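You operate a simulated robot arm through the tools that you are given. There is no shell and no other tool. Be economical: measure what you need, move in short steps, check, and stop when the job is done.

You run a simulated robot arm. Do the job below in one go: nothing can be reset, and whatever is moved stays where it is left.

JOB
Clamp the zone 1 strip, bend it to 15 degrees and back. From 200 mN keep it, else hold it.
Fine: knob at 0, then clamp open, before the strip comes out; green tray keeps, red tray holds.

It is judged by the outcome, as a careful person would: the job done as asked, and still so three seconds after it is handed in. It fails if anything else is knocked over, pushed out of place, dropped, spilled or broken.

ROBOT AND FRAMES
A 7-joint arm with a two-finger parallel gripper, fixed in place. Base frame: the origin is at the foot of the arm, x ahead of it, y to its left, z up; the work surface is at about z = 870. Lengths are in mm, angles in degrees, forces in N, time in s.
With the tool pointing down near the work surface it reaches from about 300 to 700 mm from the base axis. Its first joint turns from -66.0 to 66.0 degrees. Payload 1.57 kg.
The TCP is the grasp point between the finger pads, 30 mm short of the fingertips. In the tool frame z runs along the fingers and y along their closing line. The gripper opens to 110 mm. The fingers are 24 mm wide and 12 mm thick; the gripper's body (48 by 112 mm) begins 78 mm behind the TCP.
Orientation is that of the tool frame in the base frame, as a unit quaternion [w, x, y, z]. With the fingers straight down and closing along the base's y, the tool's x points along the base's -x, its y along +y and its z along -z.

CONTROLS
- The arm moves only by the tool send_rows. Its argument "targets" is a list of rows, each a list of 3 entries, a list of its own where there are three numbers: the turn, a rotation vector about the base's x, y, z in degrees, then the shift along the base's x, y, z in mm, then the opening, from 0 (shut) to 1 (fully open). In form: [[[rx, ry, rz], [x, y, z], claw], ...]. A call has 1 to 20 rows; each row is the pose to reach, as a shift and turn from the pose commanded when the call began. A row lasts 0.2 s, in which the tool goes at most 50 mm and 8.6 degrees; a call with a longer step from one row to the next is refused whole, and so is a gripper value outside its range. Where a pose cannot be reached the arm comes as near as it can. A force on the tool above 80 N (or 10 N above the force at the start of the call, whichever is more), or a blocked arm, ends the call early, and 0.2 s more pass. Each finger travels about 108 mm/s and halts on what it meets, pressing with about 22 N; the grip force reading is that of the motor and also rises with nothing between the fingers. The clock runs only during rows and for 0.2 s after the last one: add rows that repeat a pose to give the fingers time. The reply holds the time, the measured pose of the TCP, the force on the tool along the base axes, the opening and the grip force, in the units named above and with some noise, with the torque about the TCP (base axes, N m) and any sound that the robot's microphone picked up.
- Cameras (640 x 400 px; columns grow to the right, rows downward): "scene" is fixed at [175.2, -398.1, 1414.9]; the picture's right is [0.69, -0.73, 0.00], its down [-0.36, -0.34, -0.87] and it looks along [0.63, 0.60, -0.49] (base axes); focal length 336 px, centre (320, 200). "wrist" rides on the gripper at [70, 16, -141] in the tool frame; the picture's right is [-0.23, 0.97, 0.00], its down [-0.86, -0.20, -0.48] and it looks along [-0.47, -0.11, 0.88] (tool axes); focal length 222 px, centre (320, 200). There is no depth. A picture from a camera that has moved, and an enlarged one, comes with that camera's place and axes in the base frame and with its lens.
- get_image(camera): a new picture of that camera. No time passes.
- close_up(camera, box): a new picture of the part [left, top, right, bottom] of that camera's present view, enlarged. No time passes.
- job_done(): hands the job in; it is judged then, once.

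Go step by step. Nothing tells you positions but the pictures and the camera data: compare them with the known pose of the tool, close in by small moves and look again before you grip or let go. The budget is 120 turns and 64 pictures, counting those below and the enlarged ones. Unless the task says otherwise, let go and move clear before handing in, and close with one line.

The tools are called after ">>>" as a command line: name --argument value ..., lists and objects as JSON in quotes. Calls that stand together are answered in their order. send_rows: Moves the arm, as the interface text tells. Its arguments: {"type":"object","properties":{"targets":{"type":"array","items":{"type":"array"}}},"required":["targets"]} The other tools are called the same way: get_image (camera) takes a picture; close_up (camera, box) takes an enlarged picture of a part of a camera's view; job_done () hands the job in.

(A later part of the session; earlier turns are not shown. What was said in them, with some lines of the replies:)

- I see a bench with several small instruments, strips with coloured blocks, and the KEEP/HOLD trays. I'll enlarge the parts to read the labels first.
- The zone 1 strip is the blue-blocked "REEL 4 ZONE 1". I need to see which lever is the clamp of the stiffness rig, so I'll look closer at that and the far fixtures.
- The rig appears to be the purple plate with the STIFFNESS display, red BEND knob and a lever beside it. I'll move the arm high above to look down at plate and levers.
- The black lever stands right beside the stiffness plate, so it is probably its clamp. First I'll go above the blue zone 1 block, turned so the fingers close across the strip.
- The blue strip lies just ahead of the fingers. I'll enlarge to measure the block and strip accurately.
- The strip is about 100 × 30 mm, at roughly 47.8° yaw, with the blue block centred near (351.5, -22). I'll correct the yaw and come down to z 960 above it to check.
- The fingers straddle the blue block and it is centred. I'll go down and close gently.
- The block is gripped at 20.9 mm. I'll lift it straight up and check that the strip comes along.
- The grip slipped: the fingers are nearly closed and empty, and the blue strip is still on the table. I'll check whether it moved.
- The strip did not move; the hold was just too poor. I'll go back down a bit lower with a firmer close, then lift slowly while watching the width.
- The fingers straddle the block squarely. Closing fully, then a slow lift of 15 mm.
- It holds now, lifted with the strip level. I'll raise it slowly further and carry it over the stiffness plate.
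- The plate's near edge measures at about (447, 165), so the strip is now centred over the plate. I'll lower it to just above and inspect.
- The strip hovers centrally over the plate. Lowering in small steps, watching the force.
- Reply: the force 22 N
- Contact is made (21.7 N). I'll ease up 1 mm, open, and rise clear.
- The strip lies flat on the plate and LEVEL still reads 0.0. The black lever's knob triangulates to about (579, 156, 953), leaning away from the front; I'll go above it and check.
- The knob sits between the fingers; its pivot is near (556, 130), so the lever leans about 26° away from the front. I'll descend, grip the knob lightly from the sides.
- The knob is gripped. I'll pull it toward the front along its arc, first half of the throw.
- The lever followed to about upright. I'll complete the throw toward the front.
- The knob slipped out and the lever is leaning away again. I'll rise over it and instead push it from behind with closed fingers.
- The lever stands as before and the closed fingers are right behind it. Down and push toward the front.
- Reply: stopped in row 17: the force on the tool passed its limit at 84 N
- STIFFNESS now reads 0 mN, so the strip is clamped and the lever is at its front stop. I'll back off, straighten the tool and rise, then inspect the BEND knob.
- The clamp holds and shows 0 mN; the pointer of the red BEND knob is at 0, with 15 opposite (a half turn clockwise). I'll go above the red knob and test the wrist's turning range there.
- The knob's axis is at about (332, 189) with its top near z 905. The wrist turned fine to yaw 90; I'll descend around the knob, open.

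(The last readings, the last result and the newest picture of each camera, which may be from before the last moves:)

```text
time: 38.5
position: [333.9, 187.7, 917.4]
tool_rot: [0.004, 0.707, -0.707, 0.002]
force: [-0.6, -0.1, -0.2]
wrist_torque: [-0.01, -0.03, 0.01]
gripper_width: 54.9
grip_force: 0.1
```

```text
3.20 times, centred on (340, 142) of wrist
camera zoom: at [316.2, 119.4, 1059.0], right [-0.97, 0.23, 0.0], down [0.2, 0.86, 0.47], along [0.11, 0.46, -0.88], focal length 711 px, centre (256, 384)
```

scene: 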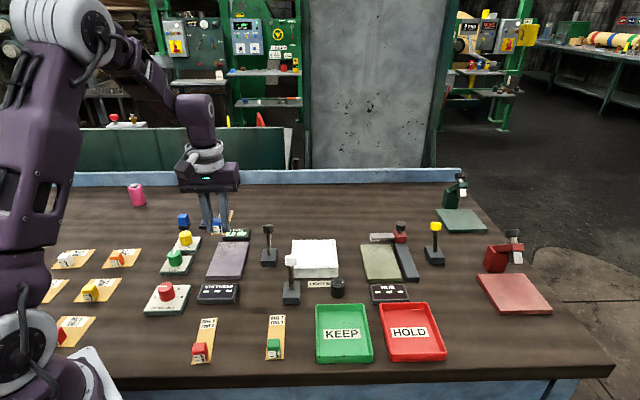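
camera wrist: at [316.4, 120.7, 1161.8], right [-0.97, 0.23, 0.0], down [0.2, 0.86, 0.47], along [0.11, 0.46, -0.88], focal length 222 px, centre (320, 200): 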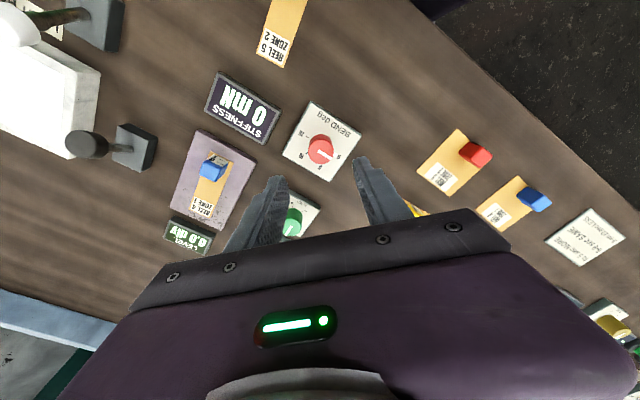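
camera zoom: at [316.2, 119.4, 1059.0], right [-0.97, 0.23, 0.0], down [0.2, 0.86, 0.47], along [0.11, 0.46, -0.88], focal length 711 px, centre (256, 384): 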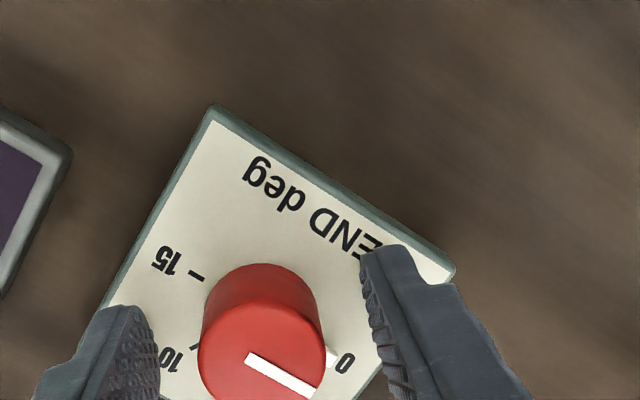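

The fingers straddle the knob well. Lower slightly, close and turn clockwise 56° as a first step.

>>> send_rows --targets '[[[0, 0, 0], [0, 0.8, -3], 0.5], [[0, 0, 0], [0, 0.8, -3], 0.35], [[0, 0, 0], [0, 0.8, -3], 0.2], [[0, 0, 0], [0, 0.8, -3], 0.2], [[0, 0, 0], [0, 0.8, -3], 0.2], [[0, 0, -7], [0, 0.8, -3], 0.2], [[0, 0, -14], [0, 0.8, -3], 0.2], [[0, 0, -21], [0, 0.8, -3], 0.2], [[0, 0, -28], [0, 0.8, -3], 0.2], [[0, 0, -35], [0, 0.8, -3], 0.2], [[0, 0, -42], [0, 0.8, -3], 0.2], [[0, 0, -49], [0, 0.8, -3], 0.2], [[0, 0, -56], [0, 0.8, -3], 0.2], [[0, 0, -56], [0, 0.8, -3], 0.2]]'

>>> close_up --camera "scene" --box '[120, 230, 250, 320]'

```text
time: 41.5
position: [331.8, 191.1, 915.2]
tool_rot: [-0.004, -0.292, 0.956, 0.0]
force: [-28.2, 22.1, 0.3]
wrist_torque: [-0.52, 0.7, 0.01]
gripper_width: 29.2
grip_force: 39.2
```

```text
4.44 times, centred on (185, 275) of scene
camera zoom: at [174.5, -397.5, 1415.2], right [0.69, -0.73, 0.0], down [-0.36, -0.34, -0.87], along [0.63, 0.6, -0.49], focal length 1495 px, centre (920, -133)
```

zoom: 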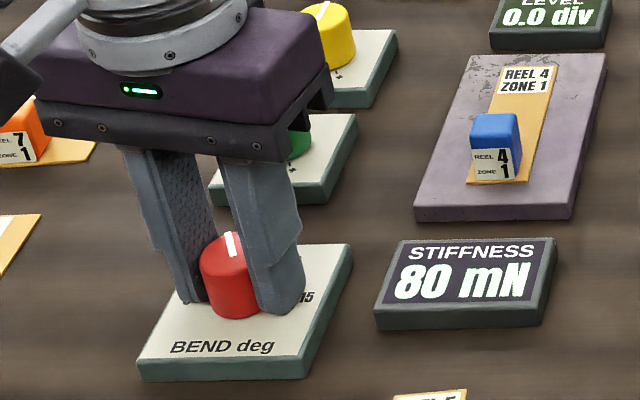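

The knob turns well, and the display reads 80 mN so far. I'll ease the side load and continue another 56°.

>>> send_rows --targets '[[[0, 0, -7], [-1.5, 1.5, 0], 0.2], [[0, 0, -14], [-1.5, 1.5, 0], 0.2], [[0, 0, -21], [-1.5, 1.5, 0], 0.2], [[0, 0, -28], [-1.5, 1.5, 0], 0.2], [[0, 0, -35], [-1.5, 1.5, 0], 0.2], [[0, 0, -42], [-1.5, 1.5, 0], 0.2], [[0, 0, -49], [-1.5, 1.5, 0], 0.2], [[0, 0, -56], [-1.5, 1.5, 0], 0.2], [[0, 0, -56], [-1.5, 1.5, 0], 0.2]]'

>>> close_up --camera "scene" --box '[120, 230, 250, 320]'

```text
time: 43.5
position: [332.0, 190.8, 913.7]
tool_rot: [-0.004, 0.192, 0.981, 0.002]
force: [6.1, 2.5, 2.0]
wrist_torque: [-0.64, -0.1, -0.02]
gripper_width: 29.3
grip_force: 39.1
```

```text
4.44 times, centred on (185, 275) of scene
camera zoom: at [175.3, -398.0, 1414.9], right [0.69, -0.73, 0.0], down [-0.36, -0.34, -0.87], along [0.63, 0.6, -0.49], focal length 1495 px, centre (920, -133)
```

zoom: 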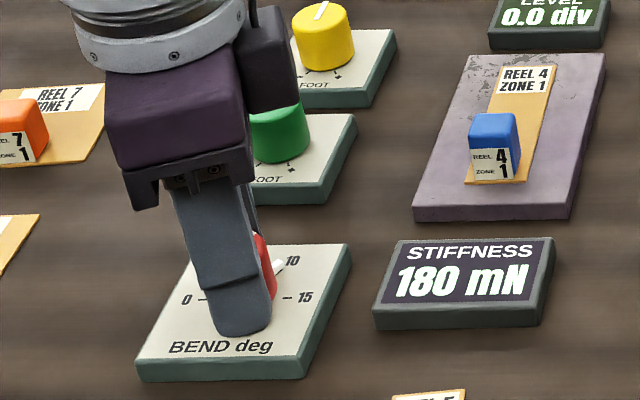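

Near 10° now, 180 mN. Continuing by about 56° toward 15, stopping short to fine-tune.

>>> send_rows --targets '[[[0, 0, -7], [0, 0, 0], 0.2], [[0, 0, -14], [0, 0, 0], 0.2], [[0, 0, -21], [0, 0, 0], 0.2], [[0, 0, -28], [0, 0, 0], 0.2], [[0, 0, -35], [0, 0, 0], 0.2], [[0, 0, -42], [0, 0, 0], 0.2], [[0, 0, -49], [0, 0, 0], 0.2], [[0, 0, -55], [0, 0, 0], 0.2], [[0, 0, -55], [0, 0, 0], 0.2]]'

>>> close_up --camera "scene" --box '[120, 230, 250, 320]'

>>> close_up --camera "wrist" --box '[220, 80, 420, 205]'

```text
time: 45.5
position: [331.3, 190.5, 916.1]
tool_rot: [-0.002, 0.623, 0.782, 0.004]
force: [17.3, -4.0, -0.1]
wrist_torque: [-0.43, 0.04, 0.0]
gripper_width: 29.3
grip_force: 38.8
```

```text
4.44 times, centred on (185, 275) of scene
camera zoom: at [175.6, -398.2, 1414.8], right [0.69, -0.73, 0.0], down [-0.36, -0.34, -0.87], along [0.63, 0.6, -0.49], focal length 1495 px, centre (920, -133)
```

zoom: 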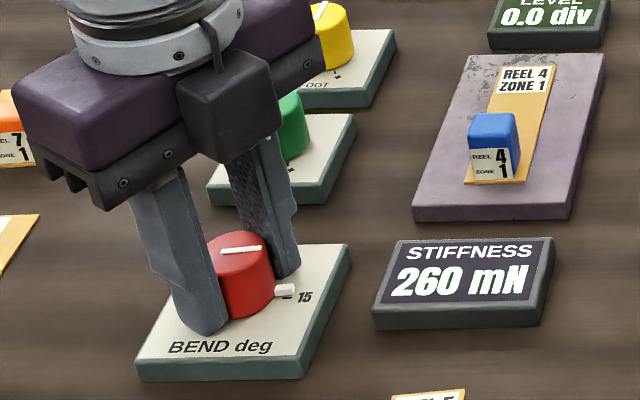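

```text
3.20 times, centred on (320, 142) of wrist
camera zoom: at [331.6, 260.3, 1056.1], right [1.0, 0.0, 0.0], down [0.0, -0.88, 0.47], along [0.0, -0.47, -0.88], focal length 711 px, centre (320, 384)
```

zoom: 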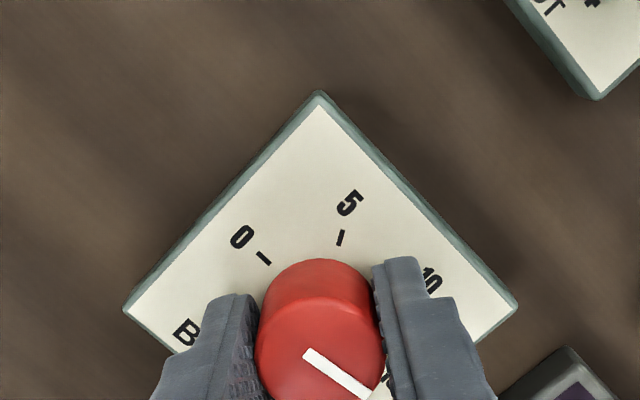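

The marker is almost at 15 and the display reads 260 mN. I'll add a small 6° turn and check against the tick.

>>> send_rows --targets '[[[0, 0, -3], [0, 0, 0], 0.2], [[0, 0, -6], [0, 0, 0], 0.2], [[0, 0, -6], [0, 0, 0], 0.2]]'

>>> close_up --camera "scene" --box '[150, 255, 240, 310]'

```text
time: 46.2
position: [332.0, 189.5, 915.1]
tool_rot: [-0.003, 0.663, 0.748, 0.004]
force: [18.0, -1.6, 7.3]
wrist_torque: [-0.59, 0.2, -0.07]
gripper_width: 29.2
grip_force: 39.0
```

```text
7.11 times, centred on (195, 282) of scene
camera zoom: at [175.6, -398.2, 1414.9], right [0.69, -0.73, 0.0], down [-0.36, -0.34, -0.87], along [0.63, 0.6, -0.49], focal length 2392 px, centre (1209, -387)
```

zoom: 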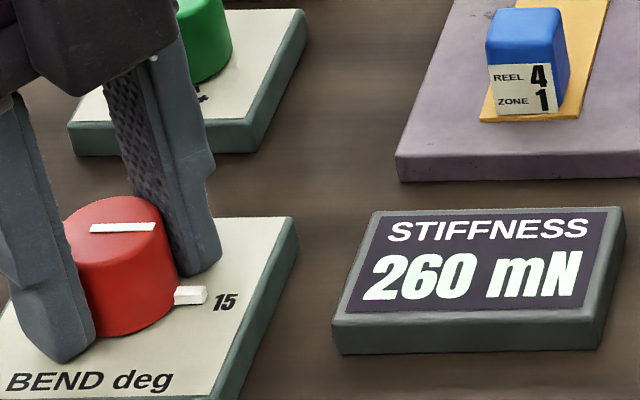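

Still a hair short of the 15 tick. Another 4°.

>>> send_rows --targets '[[[0, 0, -2], [0, 0, 0], 0.2], [[0, 0, -4], [0, 0, 0], 0.2], [[0, 0, -4], [0, 0, 0], 0.2]]'

>>> close_up --camera "scene" --box '[150, 255, 240, 310]'

```text
time: 47.0
position: [332.5, 191.3, 913.4]
tool_rot: [-0.003, 0.689, 0.725, 0.004]
force: [18.3, 4.8, 4.8]
wrist_torque: [-0.11, 0.0, 0.68]
gripper_width: 29.2
grip_force: 39.1
```

```text
7.11 times, centred on (195, 282) of scene
camera zoom: at [175.6, -398.0, 1414.9], right [0.69, -0.73, 0.0], down [-0.36, -0.34, -0.87], along [0.63, 0.6, -0.49], focal length 2392 px, centre (1209, -387)
```

zoom: 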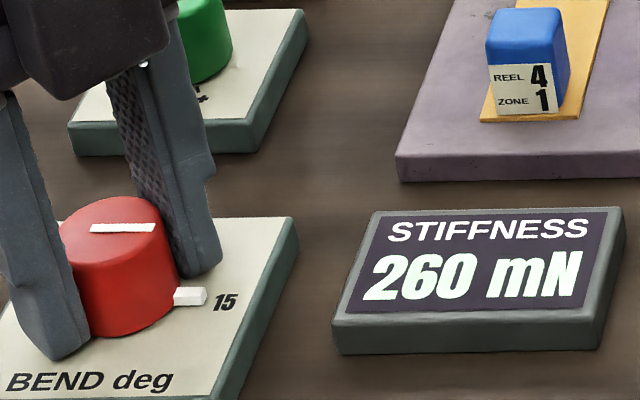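

The torque shows the end stop at 15°, and the reading stays 260 mN: at least 200, so it is a keep. Now turning the knob back toward 0.

>>> send_rows --targets '[[[0, 0, 8], [0, 0, 0], 0.2], [[0, 0, 16], [0, 0, 0], 0.2], [[0, 0, 24], [0, 0, 0], 0.2], [[0, 0, 32], [0, 0, 0], 0.2], [[0, 0, 40], [0, 0, 0], 0.2], [[0, 0, 48], [0, 0, 0], 0.2], [[0, 0, 56], [0, 0, 0], 0.2], [[0, 0, 64], [0, 0, 0], 0.2], [[0, 0, 72], [0, 0, 0], 0.2], [[0, 0, 80], [0, 0, 0], 0.2], [[0, 0, 88], [0, 0, 0], 0.2], [[0, 0, 96], [0, 0, 0], 0.2], [[0, 0, 104], [0, 0, 0], 0.2], [[0, 0, 112], [0, 0, 0], 0.2], [[0, 0, 120], [0, 0, 0], 0.2], [[0, 0, 128], [0, 0, 0], 0.2], [[0, 0, 136], [0, 0, 0], 0.2], [[0, 0, 144], [0, 0, 0], 0.2], [[0, 0, 152], [0, 0, 0], 0.2], [[0, 0, 152], [0, 0, 0], 0.2]]'

>>> send_rows --targets '[[[0, 0, 6], [0, 0, 0], 0.2], [[0, 0, 12], [0, 0, 0], 0.2], [[0, 0, 18], [0, 0, 0], 0.2], [[0, 0, 18], [0, 0, 0], 0.2]]'

>>> close_up --camera "scene" --box '[130, 240, 250, 320]'

```text
time: 51.2
position: [331.4, 189.9, 915.0]
tool_rot: [-0.005, -0.537, 0.843, -0.002]
force: [19.2, -14.4, 10.2]
wrist_torque: [-0.26, -0.62, -0.04]
gripper_width: 29.2
grip_force: 39.1
```

```text
time: 52.2
position: [331.5, 191.2, 914.7]
tool_rot: [-0.003, -0.663, 0.749, -0.002]
force: [22.7, -15.7, 14.9]
wrist_torque: [-0.89, -0.64, -0.01]
gripper_width: 29.2
grip_force: 39.2
```

```text
5.00 times, centred on (190, 280) of scene
camera zoom: at [175.6, -398.6, 1414.7], right [0.69, -0.73, 0.0], down [-0.36, -0.34, -0.87], along [0.63, 0.6, -0.49], focal length 1682 px, centre (970, -200)
```

zoom: 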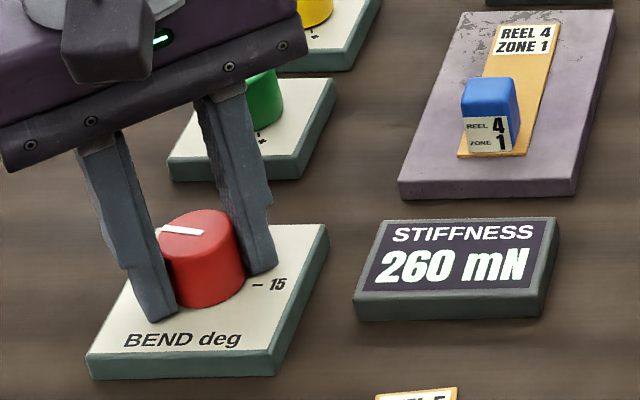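

The display holds its peak of 260 mN; the pointer is about 8-10° short of the 0 mark. Continuing in small steps to the stop.

>>> send_rows --targets '[[[0, 0, 3], [0, 0, 0], 0.2], [[0, 0, 6], [0, 0, 0], 0.2], [[0, 0, 9], [0, 0, 0], 0.2], [[0, 0, 11], [0, 0, 0], 0.2], [[0, 0, 11], [0, 0, 0], 0.2]]'

>>> close_up --camera "scene" --box '[130, 255, 220, 310]'

```text
time: 53.5
position: [332.9, 190.7, 914.4]
tool_rot: [0.003, 0.731, -0.682, 0.003]
force: [23.0, -16.8, 0.8]
wrist_torque: [-0.64, -0.79, 0.02]
gripper_width: 28.9
grip_force: 38.4
```

```text
7.11 times, centred on (175, 282) of scene
camera zoom: at [175.7, -398.5, 1414.7], right [0.69, -0.73, 0.0], down [-0.36, -0.34, -0.87], along [0.63, 0.6, -0.49], focal length 2392 px, centre (1351, -387)
```

zoom: 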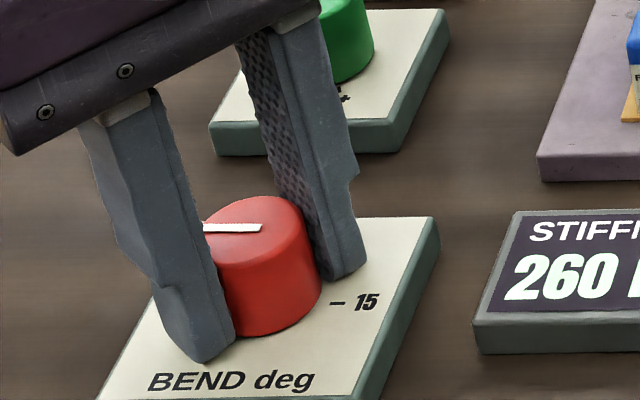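

Nearly at 0 but no stop torque yet; turning a few degrees more to the stop.

>>> send_rows --targets '[[[0, 0, 2.5], [0, 0, 0], 0.2], [[0, 0, 5], [0, 0, 0], 0.2], [[0, 0, 7], [0, 0, 0], 0.2], [[0, 0, 7], [0, 0, 0], 0.2]]'

```text
time: 54.5
position: [332.0, 190.9, 914.1]
tool_rot: [0.004, 0.771, -0.637, 0.003]
force: [20.7, -5.7, -8.2]
wrist_torque: [0.28, -0.46, -0.75]
gripper_width: 29.5
grip_force: 39.4
```

The stop at 0 is felt (torque -0.75). I'll open, rise, and verify.

>>> send_rows --targets '[[[0, 0, 0], [0, 0, 0], 0.35], [[0, 0, 0], [0, 0, 0], 0.5], [[0, 0, 0], [0, 0, 0], 0.5], [[0, 0, 0], [0, 0, 20], 0.5], [[0, 0, 0], [0, 0, 60], 0.5], [[0, 0, 0], [0, 0, 100], 0.5], [[0, 0, 0], [0, 0, 145], 0.5], [[0, 0, 0], [0, 0, 145], 0.5]]'

>>> close_up --camera "scene" --box '[120, 220, 280, 320]'

```text
time: 56.2
position: [331.0, 191.8, 1060.0]
tool_rot: [0.004, 0.772, -0.636, 0.002]
force: [-0.3, 0.7, -0.1]
wrist_torque: [-0.01, 0.03, 0.0]
gripper_width: 55.3
grip_force: 0.1
```

```text
4.00 times, centred on (200, 270) of scene
camera zoom: at [175.2, -398.1, 1414.9], right [0.69, -0.73, 0.0], down [-0.36, -0.34, -0.87], along [0.63, 0.6, -0.49], focal length 1346 px, centre (800, -80)
```

zoom: 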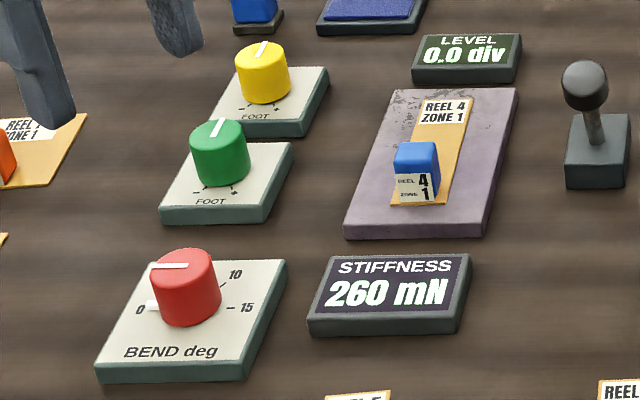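

The knob is at 0 with 260 mN held. Next, the clamp: I'll go in front of the black lever (knob now near (545, 122)) with closed fingers.

>>> send_rows --targets '[[[0, 0, -8], [27, -14, 0], 0.2], [[0, 0, -16], [54, -28, 0], 0], [[0, 0, -24], [81, -42, 0], 0], [[0, 0, -32], [108, -56, 0], 0], [[0, 0, -40], [135, -70, 0], 0], [[0, 0, -48], [160, -84, 0], 0], [[0, 0, -55], [185, -98, 0], 0], [[0, 0, -55], [185, -98, -20], 0], [[0, 0, -55], [185, -98, -20], 0]]'

>>> get_image --camera "wrist"

```text
time: 58.2
position: [516.8, 94.5, 1039.2]
tool_rot: [-0.005, -0.39, 0.921, -0.001]
force: [0.3, 0.5, 0.3]
wrist_torque: [-0.02, -0.01, 0.0]
gripper_width: 0.1
grip_force: 21.2
```

```text
12 pictures are left
camera wrist: at [456.7, 55.0, 1181.1], right [-0.54, 0.84, 0.0], down [0.74, 0.48, 0.47], along [0.4, 0.25, -0.88], focal length 222 px, centre (320, 200)
```

wrist: 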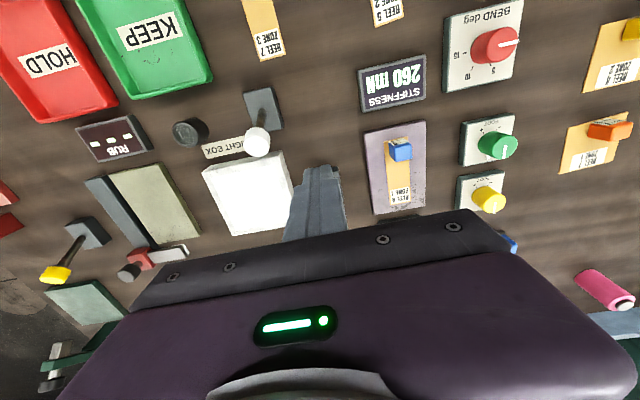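

The lever is hidden just behind the fingers as expected and the path is clear. Down, then push it away from the front to open the clamp.

>>> send_rows --targets '[[[0, 0, 0], [0, 0, -25], 0], [[0, 0, 0], [0, 0, -50], 0], [[0, 0, 0], [0, 0, -71], 0], [[0, 0, 0], [0, 0, -71], 0], [[0, 0, 0], [4.2, 4.3, -71], 0], [[0, 0, 0], [8.4, 8.6, -71], 0], [[0, 0, 0], [12.6, 12.9, -71], 0], [[0, 0, 0], [16.8, 17.1, -71], 0], [[0, 0, 0], [21, 21.4, -71], 0], [[0, 0, 0], [25.2, 25.7, -71], 0], [[0, 0, 0], [29.4, 30, -71], 0], [[0, 0, 0], [33.6, 34.3, -71], 0], [[0, 0, 0], [37.8, 38.6, -71], 0], [[0, 0, 0], [42, 42.8, -71], 0], [[0, 0, 0], [44, 45, -71], 0], [[0, 0, 0], [44, 45, -71], 0]]'

>>> close_up --camera "scene" --box '[190, 190, 330, 310]'

```text
time: 61.6
position: [559.8, 137.7, 969.1]
tool_rot: [-0.005, -0.39, 0.921, -0.001]
force: [-0.9, 0.0, -0.5]
wrist_torque: [-0.01, 0.02, 0.0]
gripper_width: 0.2
grip_force: 21.7
```

```text
3.33 times, centred on (260, 250) of scene
camera zoom: at [175.2, -398.1, 1414.9], right [0.69, -0.73, 0.0], down [-0.36, -0.34, -0.87], along [0.63, 0.6, -0.49], focal length 1121 px, centre (520, 33)
```

zoom: 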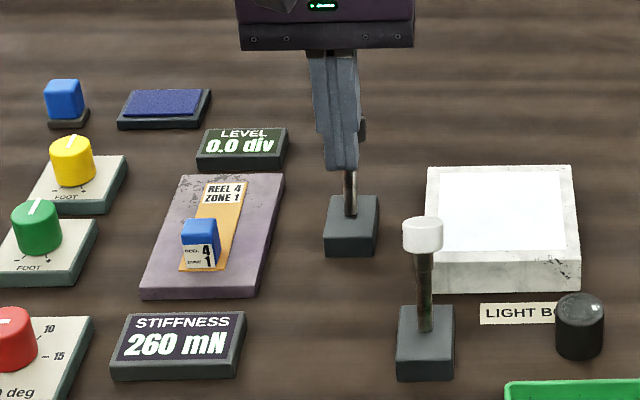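

The lever has snapped away to the back, free of the fingers. I'll back off, rise, and move over the blue block with fingers open.

>>> send_rows --targets '[[[0, 0, 0], [-14, -14.3, 0], 0], [[0, 0, 0], [-14, -14.3, 40], 0], [[0, 0, 0], [-14, -14.3, 80], 0.2], [[0, 0, 0], [-40, 5, 80], 0.4], [[0, 0, 0], [-67, 25, 80], 0.4], [[0, 0, 0], [-93.4, 45.7, 80], 0.4], [[0, 0, 0], [-93.4, 45.7, 50], 0.4], [[0, 0, 0], [-93.4, 45.7, 25], 0.4], [[0, 0, 0], [-93.4, 45.7, 25], 0.4]]'

>>> get_image --camera "wrist"

>>> close_up --camera "scene" --box '[190, 190, 330, 310]'

```text
time: 63.6
position: [468.1, 184.6, 993.0]
tool_rot: [-0.004, -0.391, 0.92, -0.001]
force: [0.4, -0.7, 0.0]
wrist_torque: [0.02, 0.0, 0.02]
gripper_width: 43.9
grip_force: 0.1
```

```text
10 pictures are left
camera wrist: at [408.0, 145.7, 1134.8], right [-0.54, 0.84, 0.0], down [0.74, 0.48, 0.47], along [0.4, 0.26, -0.88], focal length 222 px, centre (320, 200)
```

wrist: 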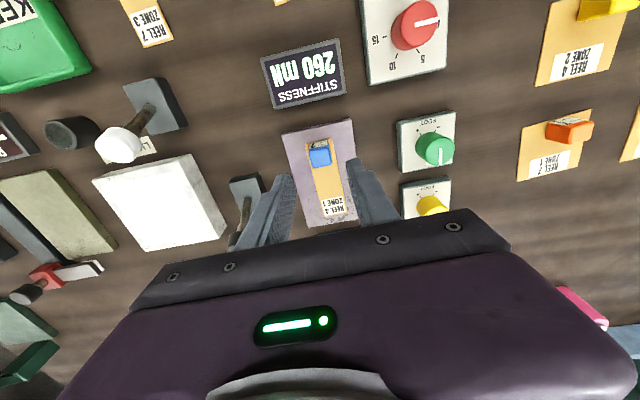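

```text
3.33 times, centred on (260, 250) of scene
camera zoom: at [175.2, -398.1, 1414.9], right [0.69, -0.73, 0.0], down [-0.36, -0.34, -0.87], along [0.63, 0.6, -0.49], focal length 1121 px, centre (520, 33)
```

zoom: 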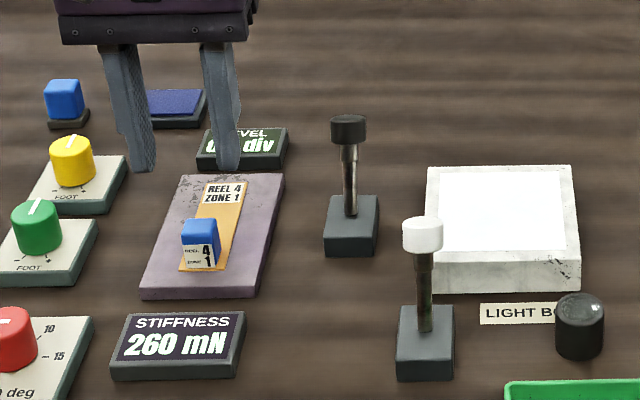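

The lever is back in its original (open) position and the strip is in place. I'll descend to the block, grip, and lift slowly.

>>> send_rows --targets '[[[0, 0, 0], [-0.5, 0, -20], 0.4], [[0, 0, 0], [-0.5, 0, -40], 0.4], [[0, 0, 0], [-0.5, 0, -58], 0.4], [[0, 0, 0], [-0.5, 0, -71], 0.4], [[0, 0, 0], [-0.5, 0, -79], 0.4], [[0, 0, 0], [-0.5, 0, -79], 0.25], [[0, 0, 0], [-0.5, 0, -79], 0], [[0, 0, 0], [-0.5, 0, -79], 0], [[0, 0, 0], [-0.5, 0, -79], 0], [[0, 0, 0], [-0.5, 0, -77], 0], [[0, 0, 0], [-0.5, 0, -74], 0], [[0, 0, 0], [-0.5, 0, -70], 0], [[0, 0, 0], [-0.5, 0, -65], 0], [[0, 0, 0], [-0.5, 0, -59], 0], [[0, 0, 0], [-0.5, 0, -59], 0]]'

>>> close_up --camera "scene" --box '[190, 210, 290, 300]'

```text
time: 66.8
position: [466.6, 183.4, 934.5]
tool_rot: [-0.005, -0.391, 0.921, -0.001]
force: [0.1, 0.8, -0.4]
wrist_torque: [0.01, -0.01, 0.03]
gripper_width: 21.0
grip_force: 21.9
```

```text
4.44 times, centred on (240, 255) of scene
camera zoom: at [175.2, -398.1, 1414.9], right [0.69, -0.73, 0.0], down [-0.36, -0.34, -0.87], along [0.63, 0.6, -0.49], focal length 1495 px, centre (676, -44)
```

zoom: 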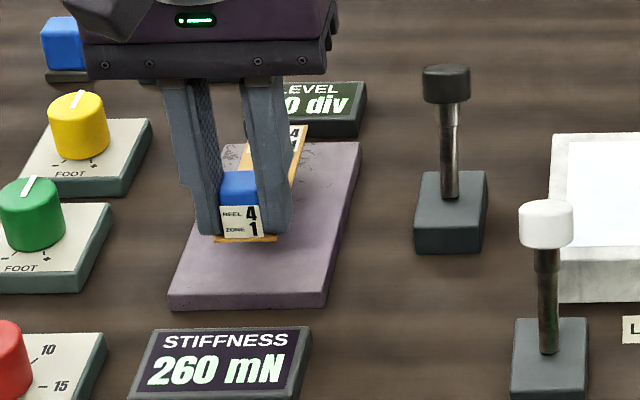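

The strip is lifted cleanly. I'll raise it well above the levers and carry it to above the green KEEP tray.

>>> send_rows --targets '[[[0, 0, 0], [0, 0, 8], 0], [[0, 0, 0], [0, 0, 20], 0], [[0, 0, 0], [0, 0, 34], 0], [[0, 0, 0], [0, 0, 48], 0], [[0, 0, 0], [0, 0, 62], 0], [[0, 0, 0], [0, 0, 76], 0], [[0, 0, 0], [0, 0, 90], 0], [[0, 0, 0], [0, 0, 102], 0], [[0, 0, 0], [0, 0, 106], 0], [[0, 0, 0], [0, 0, 106], 0]]'

>>> send_rows --targets '[[[0, 0, 0], [0, -8, 0], 0], [[0, 0, 0], [0, -22, 0], 0], [[0, 0, 0], [2, -42, 0], 0], [[0, 0, 0], [4, -63, 0], 0], [[0, 0, 0], [6, -84, 0], 0], [[0, 0, 0], [8, -105, 0], 0], [[0, 0, 0], [10, -126, 0], 0], [[0, 0, 0], [12, -147, 0], 0], [[0, 0, 0], [14, -168, 0], 0], [[0, 0, 0], [16, -189, 0], 0], [[0, 0, 0], [18, -210, 0], 0], [[0, 0, 0], [20, -231, 0], 0], [[0, 0, 0], [22, -252, 0], 0], [[0, 0, 0], [24, -273, 0], 0], [[0, 0, 0], [25, -294, 0], 0], [[0, 0, 0], [26, -314, 0], 0], [[0, 0, 0], [27, -330, 0], 0], [[0, 0, 0], [27.6, -339, 0], 0], [[0, 0, 0], [27.6, -343, 0], 0], [[0, 0, 0], [27.6, -343, 0], 0]]'

>>> get_image --camera "wrist"

>>> close_up --camera "scene" --box '[270, 250, 450, 370]'

```text
time: 69.0
position: [466.4, 182.6, 1041.3]
tool_rot: [-0.004, -0.391, 0.92, -0.001]
force: [0.3, 0.1, -1.3]
wrist_torque: [0.03, -0.02, 0.0]
gripper_width: 21.1
grip_force: 22.3
```

```text
time: 73.2
position: [495.2, -160.6, 1039.5]
tool_rot: [-0.004, -0.39, 0.921, -0.001]
force: [-0.2, 0.3, 0.0]
wrist_torque: [0.03, -0.01, 0.02]
gripper_width: 20.9
grip_force: 22.1
```

```text
7 pictures are left
camera wrist: at [434.9, -198.7, 1181.9], right [-0.54, 0.84, 0.0], down [0.74, 0.48, 0.47], along [0.4, 0.26, -0.88], focal length 222 px, centre (320, 200)
```

wrist: 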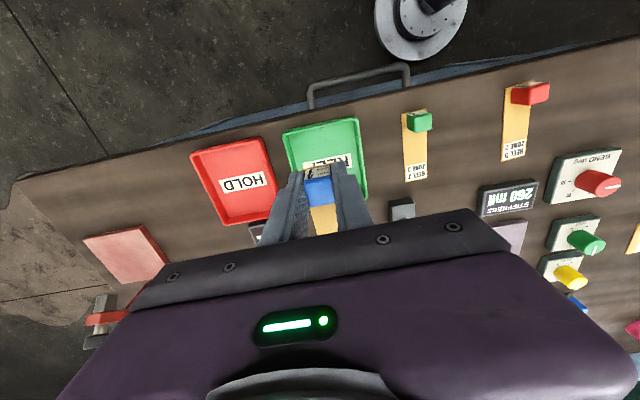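

```text
3.33 times, centred on (360, 310) of scene
camera zoom: at [175.2, -398.1, 1414.9], right [0.69, -0.73, 0.0], down [-0.36, -0.34, -0.87], along [0.63, 0.6, -0.49], focal length 1121 px, centre (187, -167)
```

zoom: 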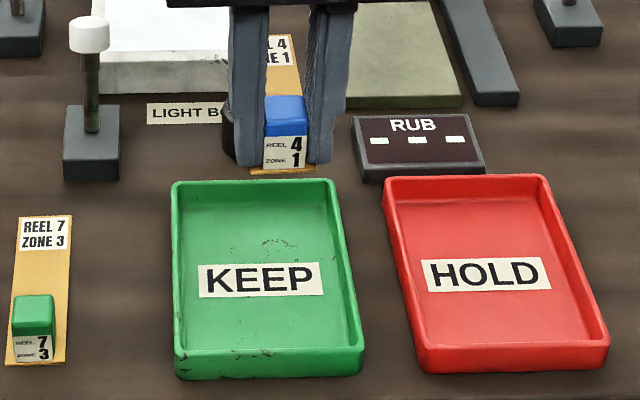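

The tray's rim measures about 97 × 120 mm, centre near (522, -128). I'll shift slightly and lower to just above the floor, then check.

>>> send_rows --targets '[[[0, 0, 0], [0.8, 4.3, -10], 0], [[0, 0, 0], [0.8, 4.3, -25], 0], [[0, 0, 0], [0.8, 4.3, -42], 0], [[0, 0, 0], [0.8, 4.3, -59], 0], [[0, 0, 0], [0.8, 4.3, -76], 0], [[0, 0, 0], [0.8, 4.3, -93], 0], [[0, 0, 0], [0.8, 4.3, -106], 0], [[0, 0, 0], [0.8, 4.3, -112], 0], [[0, 0, 0], [0.8, 4.3, -112], 0]]'

>>> close_up --camera "scene" --box '[290, 280, 410, 370]'

```text
time: 75.2
position: [496.3, -155.6, 927.7]
tool_rot: [-0.005, -0.391, 0.92, -0.001]
force: [0.0, -0.3, -0.4]
wrist_torque: [0.01, -0.01, 0.01]
gripper_width: 20.7
grip_force: 22.4
```

```text
4.44 times, centred on (350, 325) of scene
camera zoom: at [175.2, -398.1, 1414.9], right [0.69, -0.73, 0.0], down [-0.36, -0.34, -0.87], along [0.63, 0.6, -0.49], focal length 1495 px, centre (187, -356)
```

zoom: 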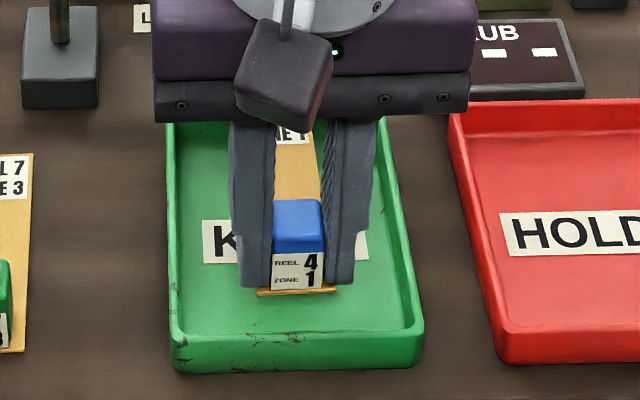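

The strip is centred sideways; lengthwise it's slightly far forward, so I'll shift 2.5 mm back and lower gently to the floor.

>>> send_rows --targets '[[[0, 0, 0], [-1.75, -1.8, 0], 0], [[0, 0, 0], [-1.75, -1.8, -5], 0], [[0, 0, 0], [-1.75, -1.8, -10], 0], [[0, 0, 0], [-1.75, -1.8, -14], 0], [[0, 0, 0], [-1.75, -1.8, -17], 0], [[0, 0, 0], [-1.75, -1.8, -19], 0], [[0, 0, 0], [-1.75, -1.8, -20], 0], [[0, 0, 0], [-1.75, -1.8, -20], 0]]'

>>> close_up --camera "wrist" --box '[220, 60, 420, 240]'

```text
time: 77.0
position: [493.0, -156.1, 908.5]
tool_rot: [-0.005, -0.391, 0.92, -0.001]
force: [-0.3, -0.2, -0.2]
wrist_torque: [0.01, 0.0, -0.01]
gripper_width: 20.8
grip_force: 22.1
```

```text
2.22 times, centred on (320, 150) of wrist
camera zoom: at [433.4, -195.4, 1050.1], right [-0.54, 0.84, 0.0], down [0.74, 0.48, 0.47], along [0.4, 0.26, -0.88], focal length 494 px, centre (320, 311)
```

zoom: 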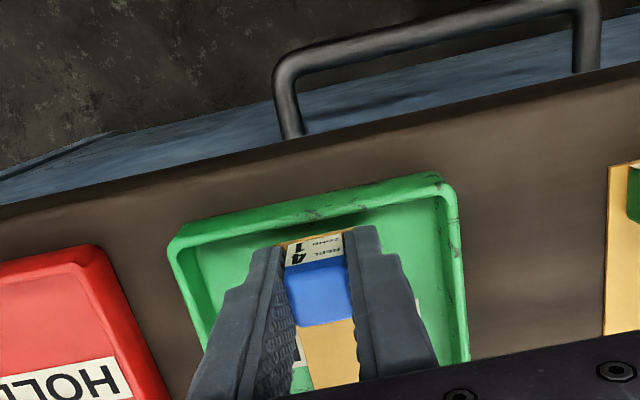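

The strip is inside the rim with no contact force, so it clears the walls. Lowering the last few mm to contact.

>>> send_rows --targets '[[[0, 0, 0], [0, 0, -1], 0], [[0, 0, 0], [0, 0, -2], 0], [[0, 0, 0], [0, 0, -3], 0], [[0, 0, 0], [0, 0, -3], 0]]'

```text
time: 78.0
position: [493.3, -157.4, 906.1]
tool_rot: [-0.004, -0.391, 0.92, -0.001]
force: [-1.7, 0.6, 8.0]
wrist_torque: [0.11, -0.07, 0.04]
gripper_width: 20.9
grip_force: 21.8
```

Light contact with the floor (8 N). I'll open the fingers moderately and rise clear.

>>> send_rows --targets '[[[0, 0, 0], [0, 0, 0], 0.22], [[0, 0, 0], [0, 0, 0], 0.36], [[0, 0, 0], [0, 0, 0], 0.36], [[0, 0, 0], [0, 0, 8], 0.36], [[0, 0, 0], [0, 0, 30], 0.36], [[0, 0, 0], [0, 0, 65], 0.36], [[0, 0, 0], [0, 0, 105], 0.36], [[0, 0, 0], [0, 0, 150], 0.36], [[0, 0, 0], [-5, 30, 190], 0.36], [[0, 0, 0], [-5, 30, 190], 0.36]]'

>>> close_up --camera "scene" --box '[290, 280, 410, 370]'

>>> get_image --camera "scene"

```text
refused: row 9 steps farther than a row can; nothing moved
```

```text
4.44 times, centred on (350, 325) of scene
camera zoom: at [175.0, -398.0, 1415.0], right [0.69, -0.73, 0.0], down [-0.36, -0.34, -0.87], along [0.63, 0.6, -0.49], focal length 1495 px, centre (187, -356)
```

zoom: 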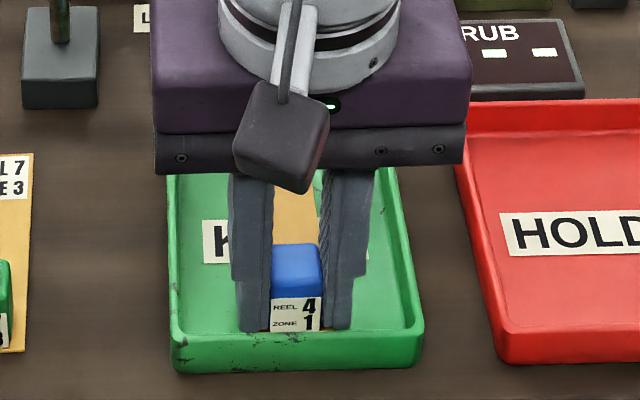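

```text
2 pictures are left
```

scene: 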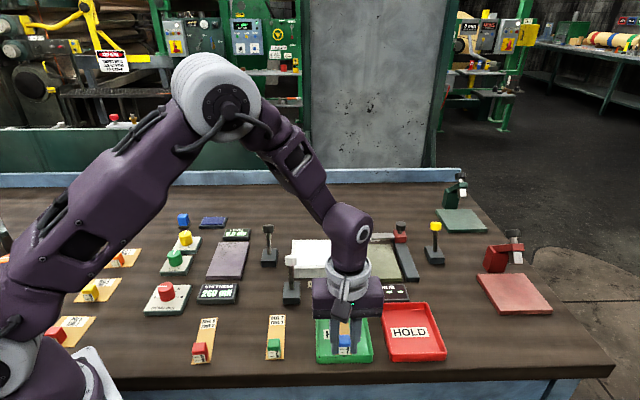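

That call was refused for one long step, so nothing moved; the strip sits inside the tray, still gripped. I'll repeat with shorter steps.

>>> send_rows --targets '[[[0, 0, 0], [0, 0, 0], 0.22], [[0, 0, 0], [0, 0, 0], 0.36], [[0, 0, 0], [0, 0, 0], 0.36], [[0, 0, 0], [0, 0, 8], 0.36], [[0, 0, 0], [0, 0, 30], 0.36], [[0, 0, 0], [0, 0, 65], 0.36], [[0, 0, 0], [0, 0, 105], 0.36], [[0, 0, 0], [0, 0, 145], 0.36], [[0, 0, 0], [0, 0, 185], 0.36], [[0, 0, 0], [-5, 35, 195], 0.36], [[0, 0, 0], [-5, 35, 195], 0.36]]'

>>> close_up --camera "scene" --box '[150, 210, 420, 380]'

```text
time: 80.5
position: [488.6, -121.5, 1099.9]
tool_rot: [-0.004, -0.391, 0.92, -0.001]
force: [-0.8, -0.3, 0.0]
wrist_torque: [0.0, -0.01, 0.03]
gripper_width: 39.8
grip_force: 0.1
```

```text
2.35 times, centred on (285, 295) of scene
camera zoom: at [175.2, -398.1, 1414.9], right [0.69, -0.73, 0.0], down [-0.36, -0.34, -0.87], along [0.63, 0.6, -0.49], focal length 792 px, centre (402, -24)
```

zoom: 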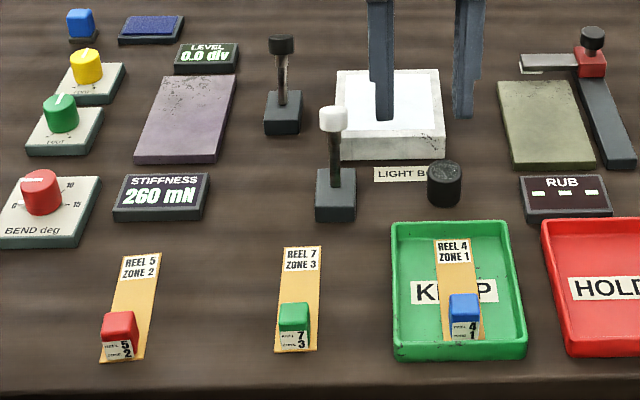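

The zone 1 strip lies flat in the KEEP tray. The knob is at 0, the clamp is open, and everything else is in place, so I'm handing in.

>>> job_done

```text
The job is handed in.
```

The zone 1 strip (reel 4) read 260 mN at 15 degrees, so I put it in the green KEEP tray. Before it came out, the knob was back at 0 and the clamp was open.
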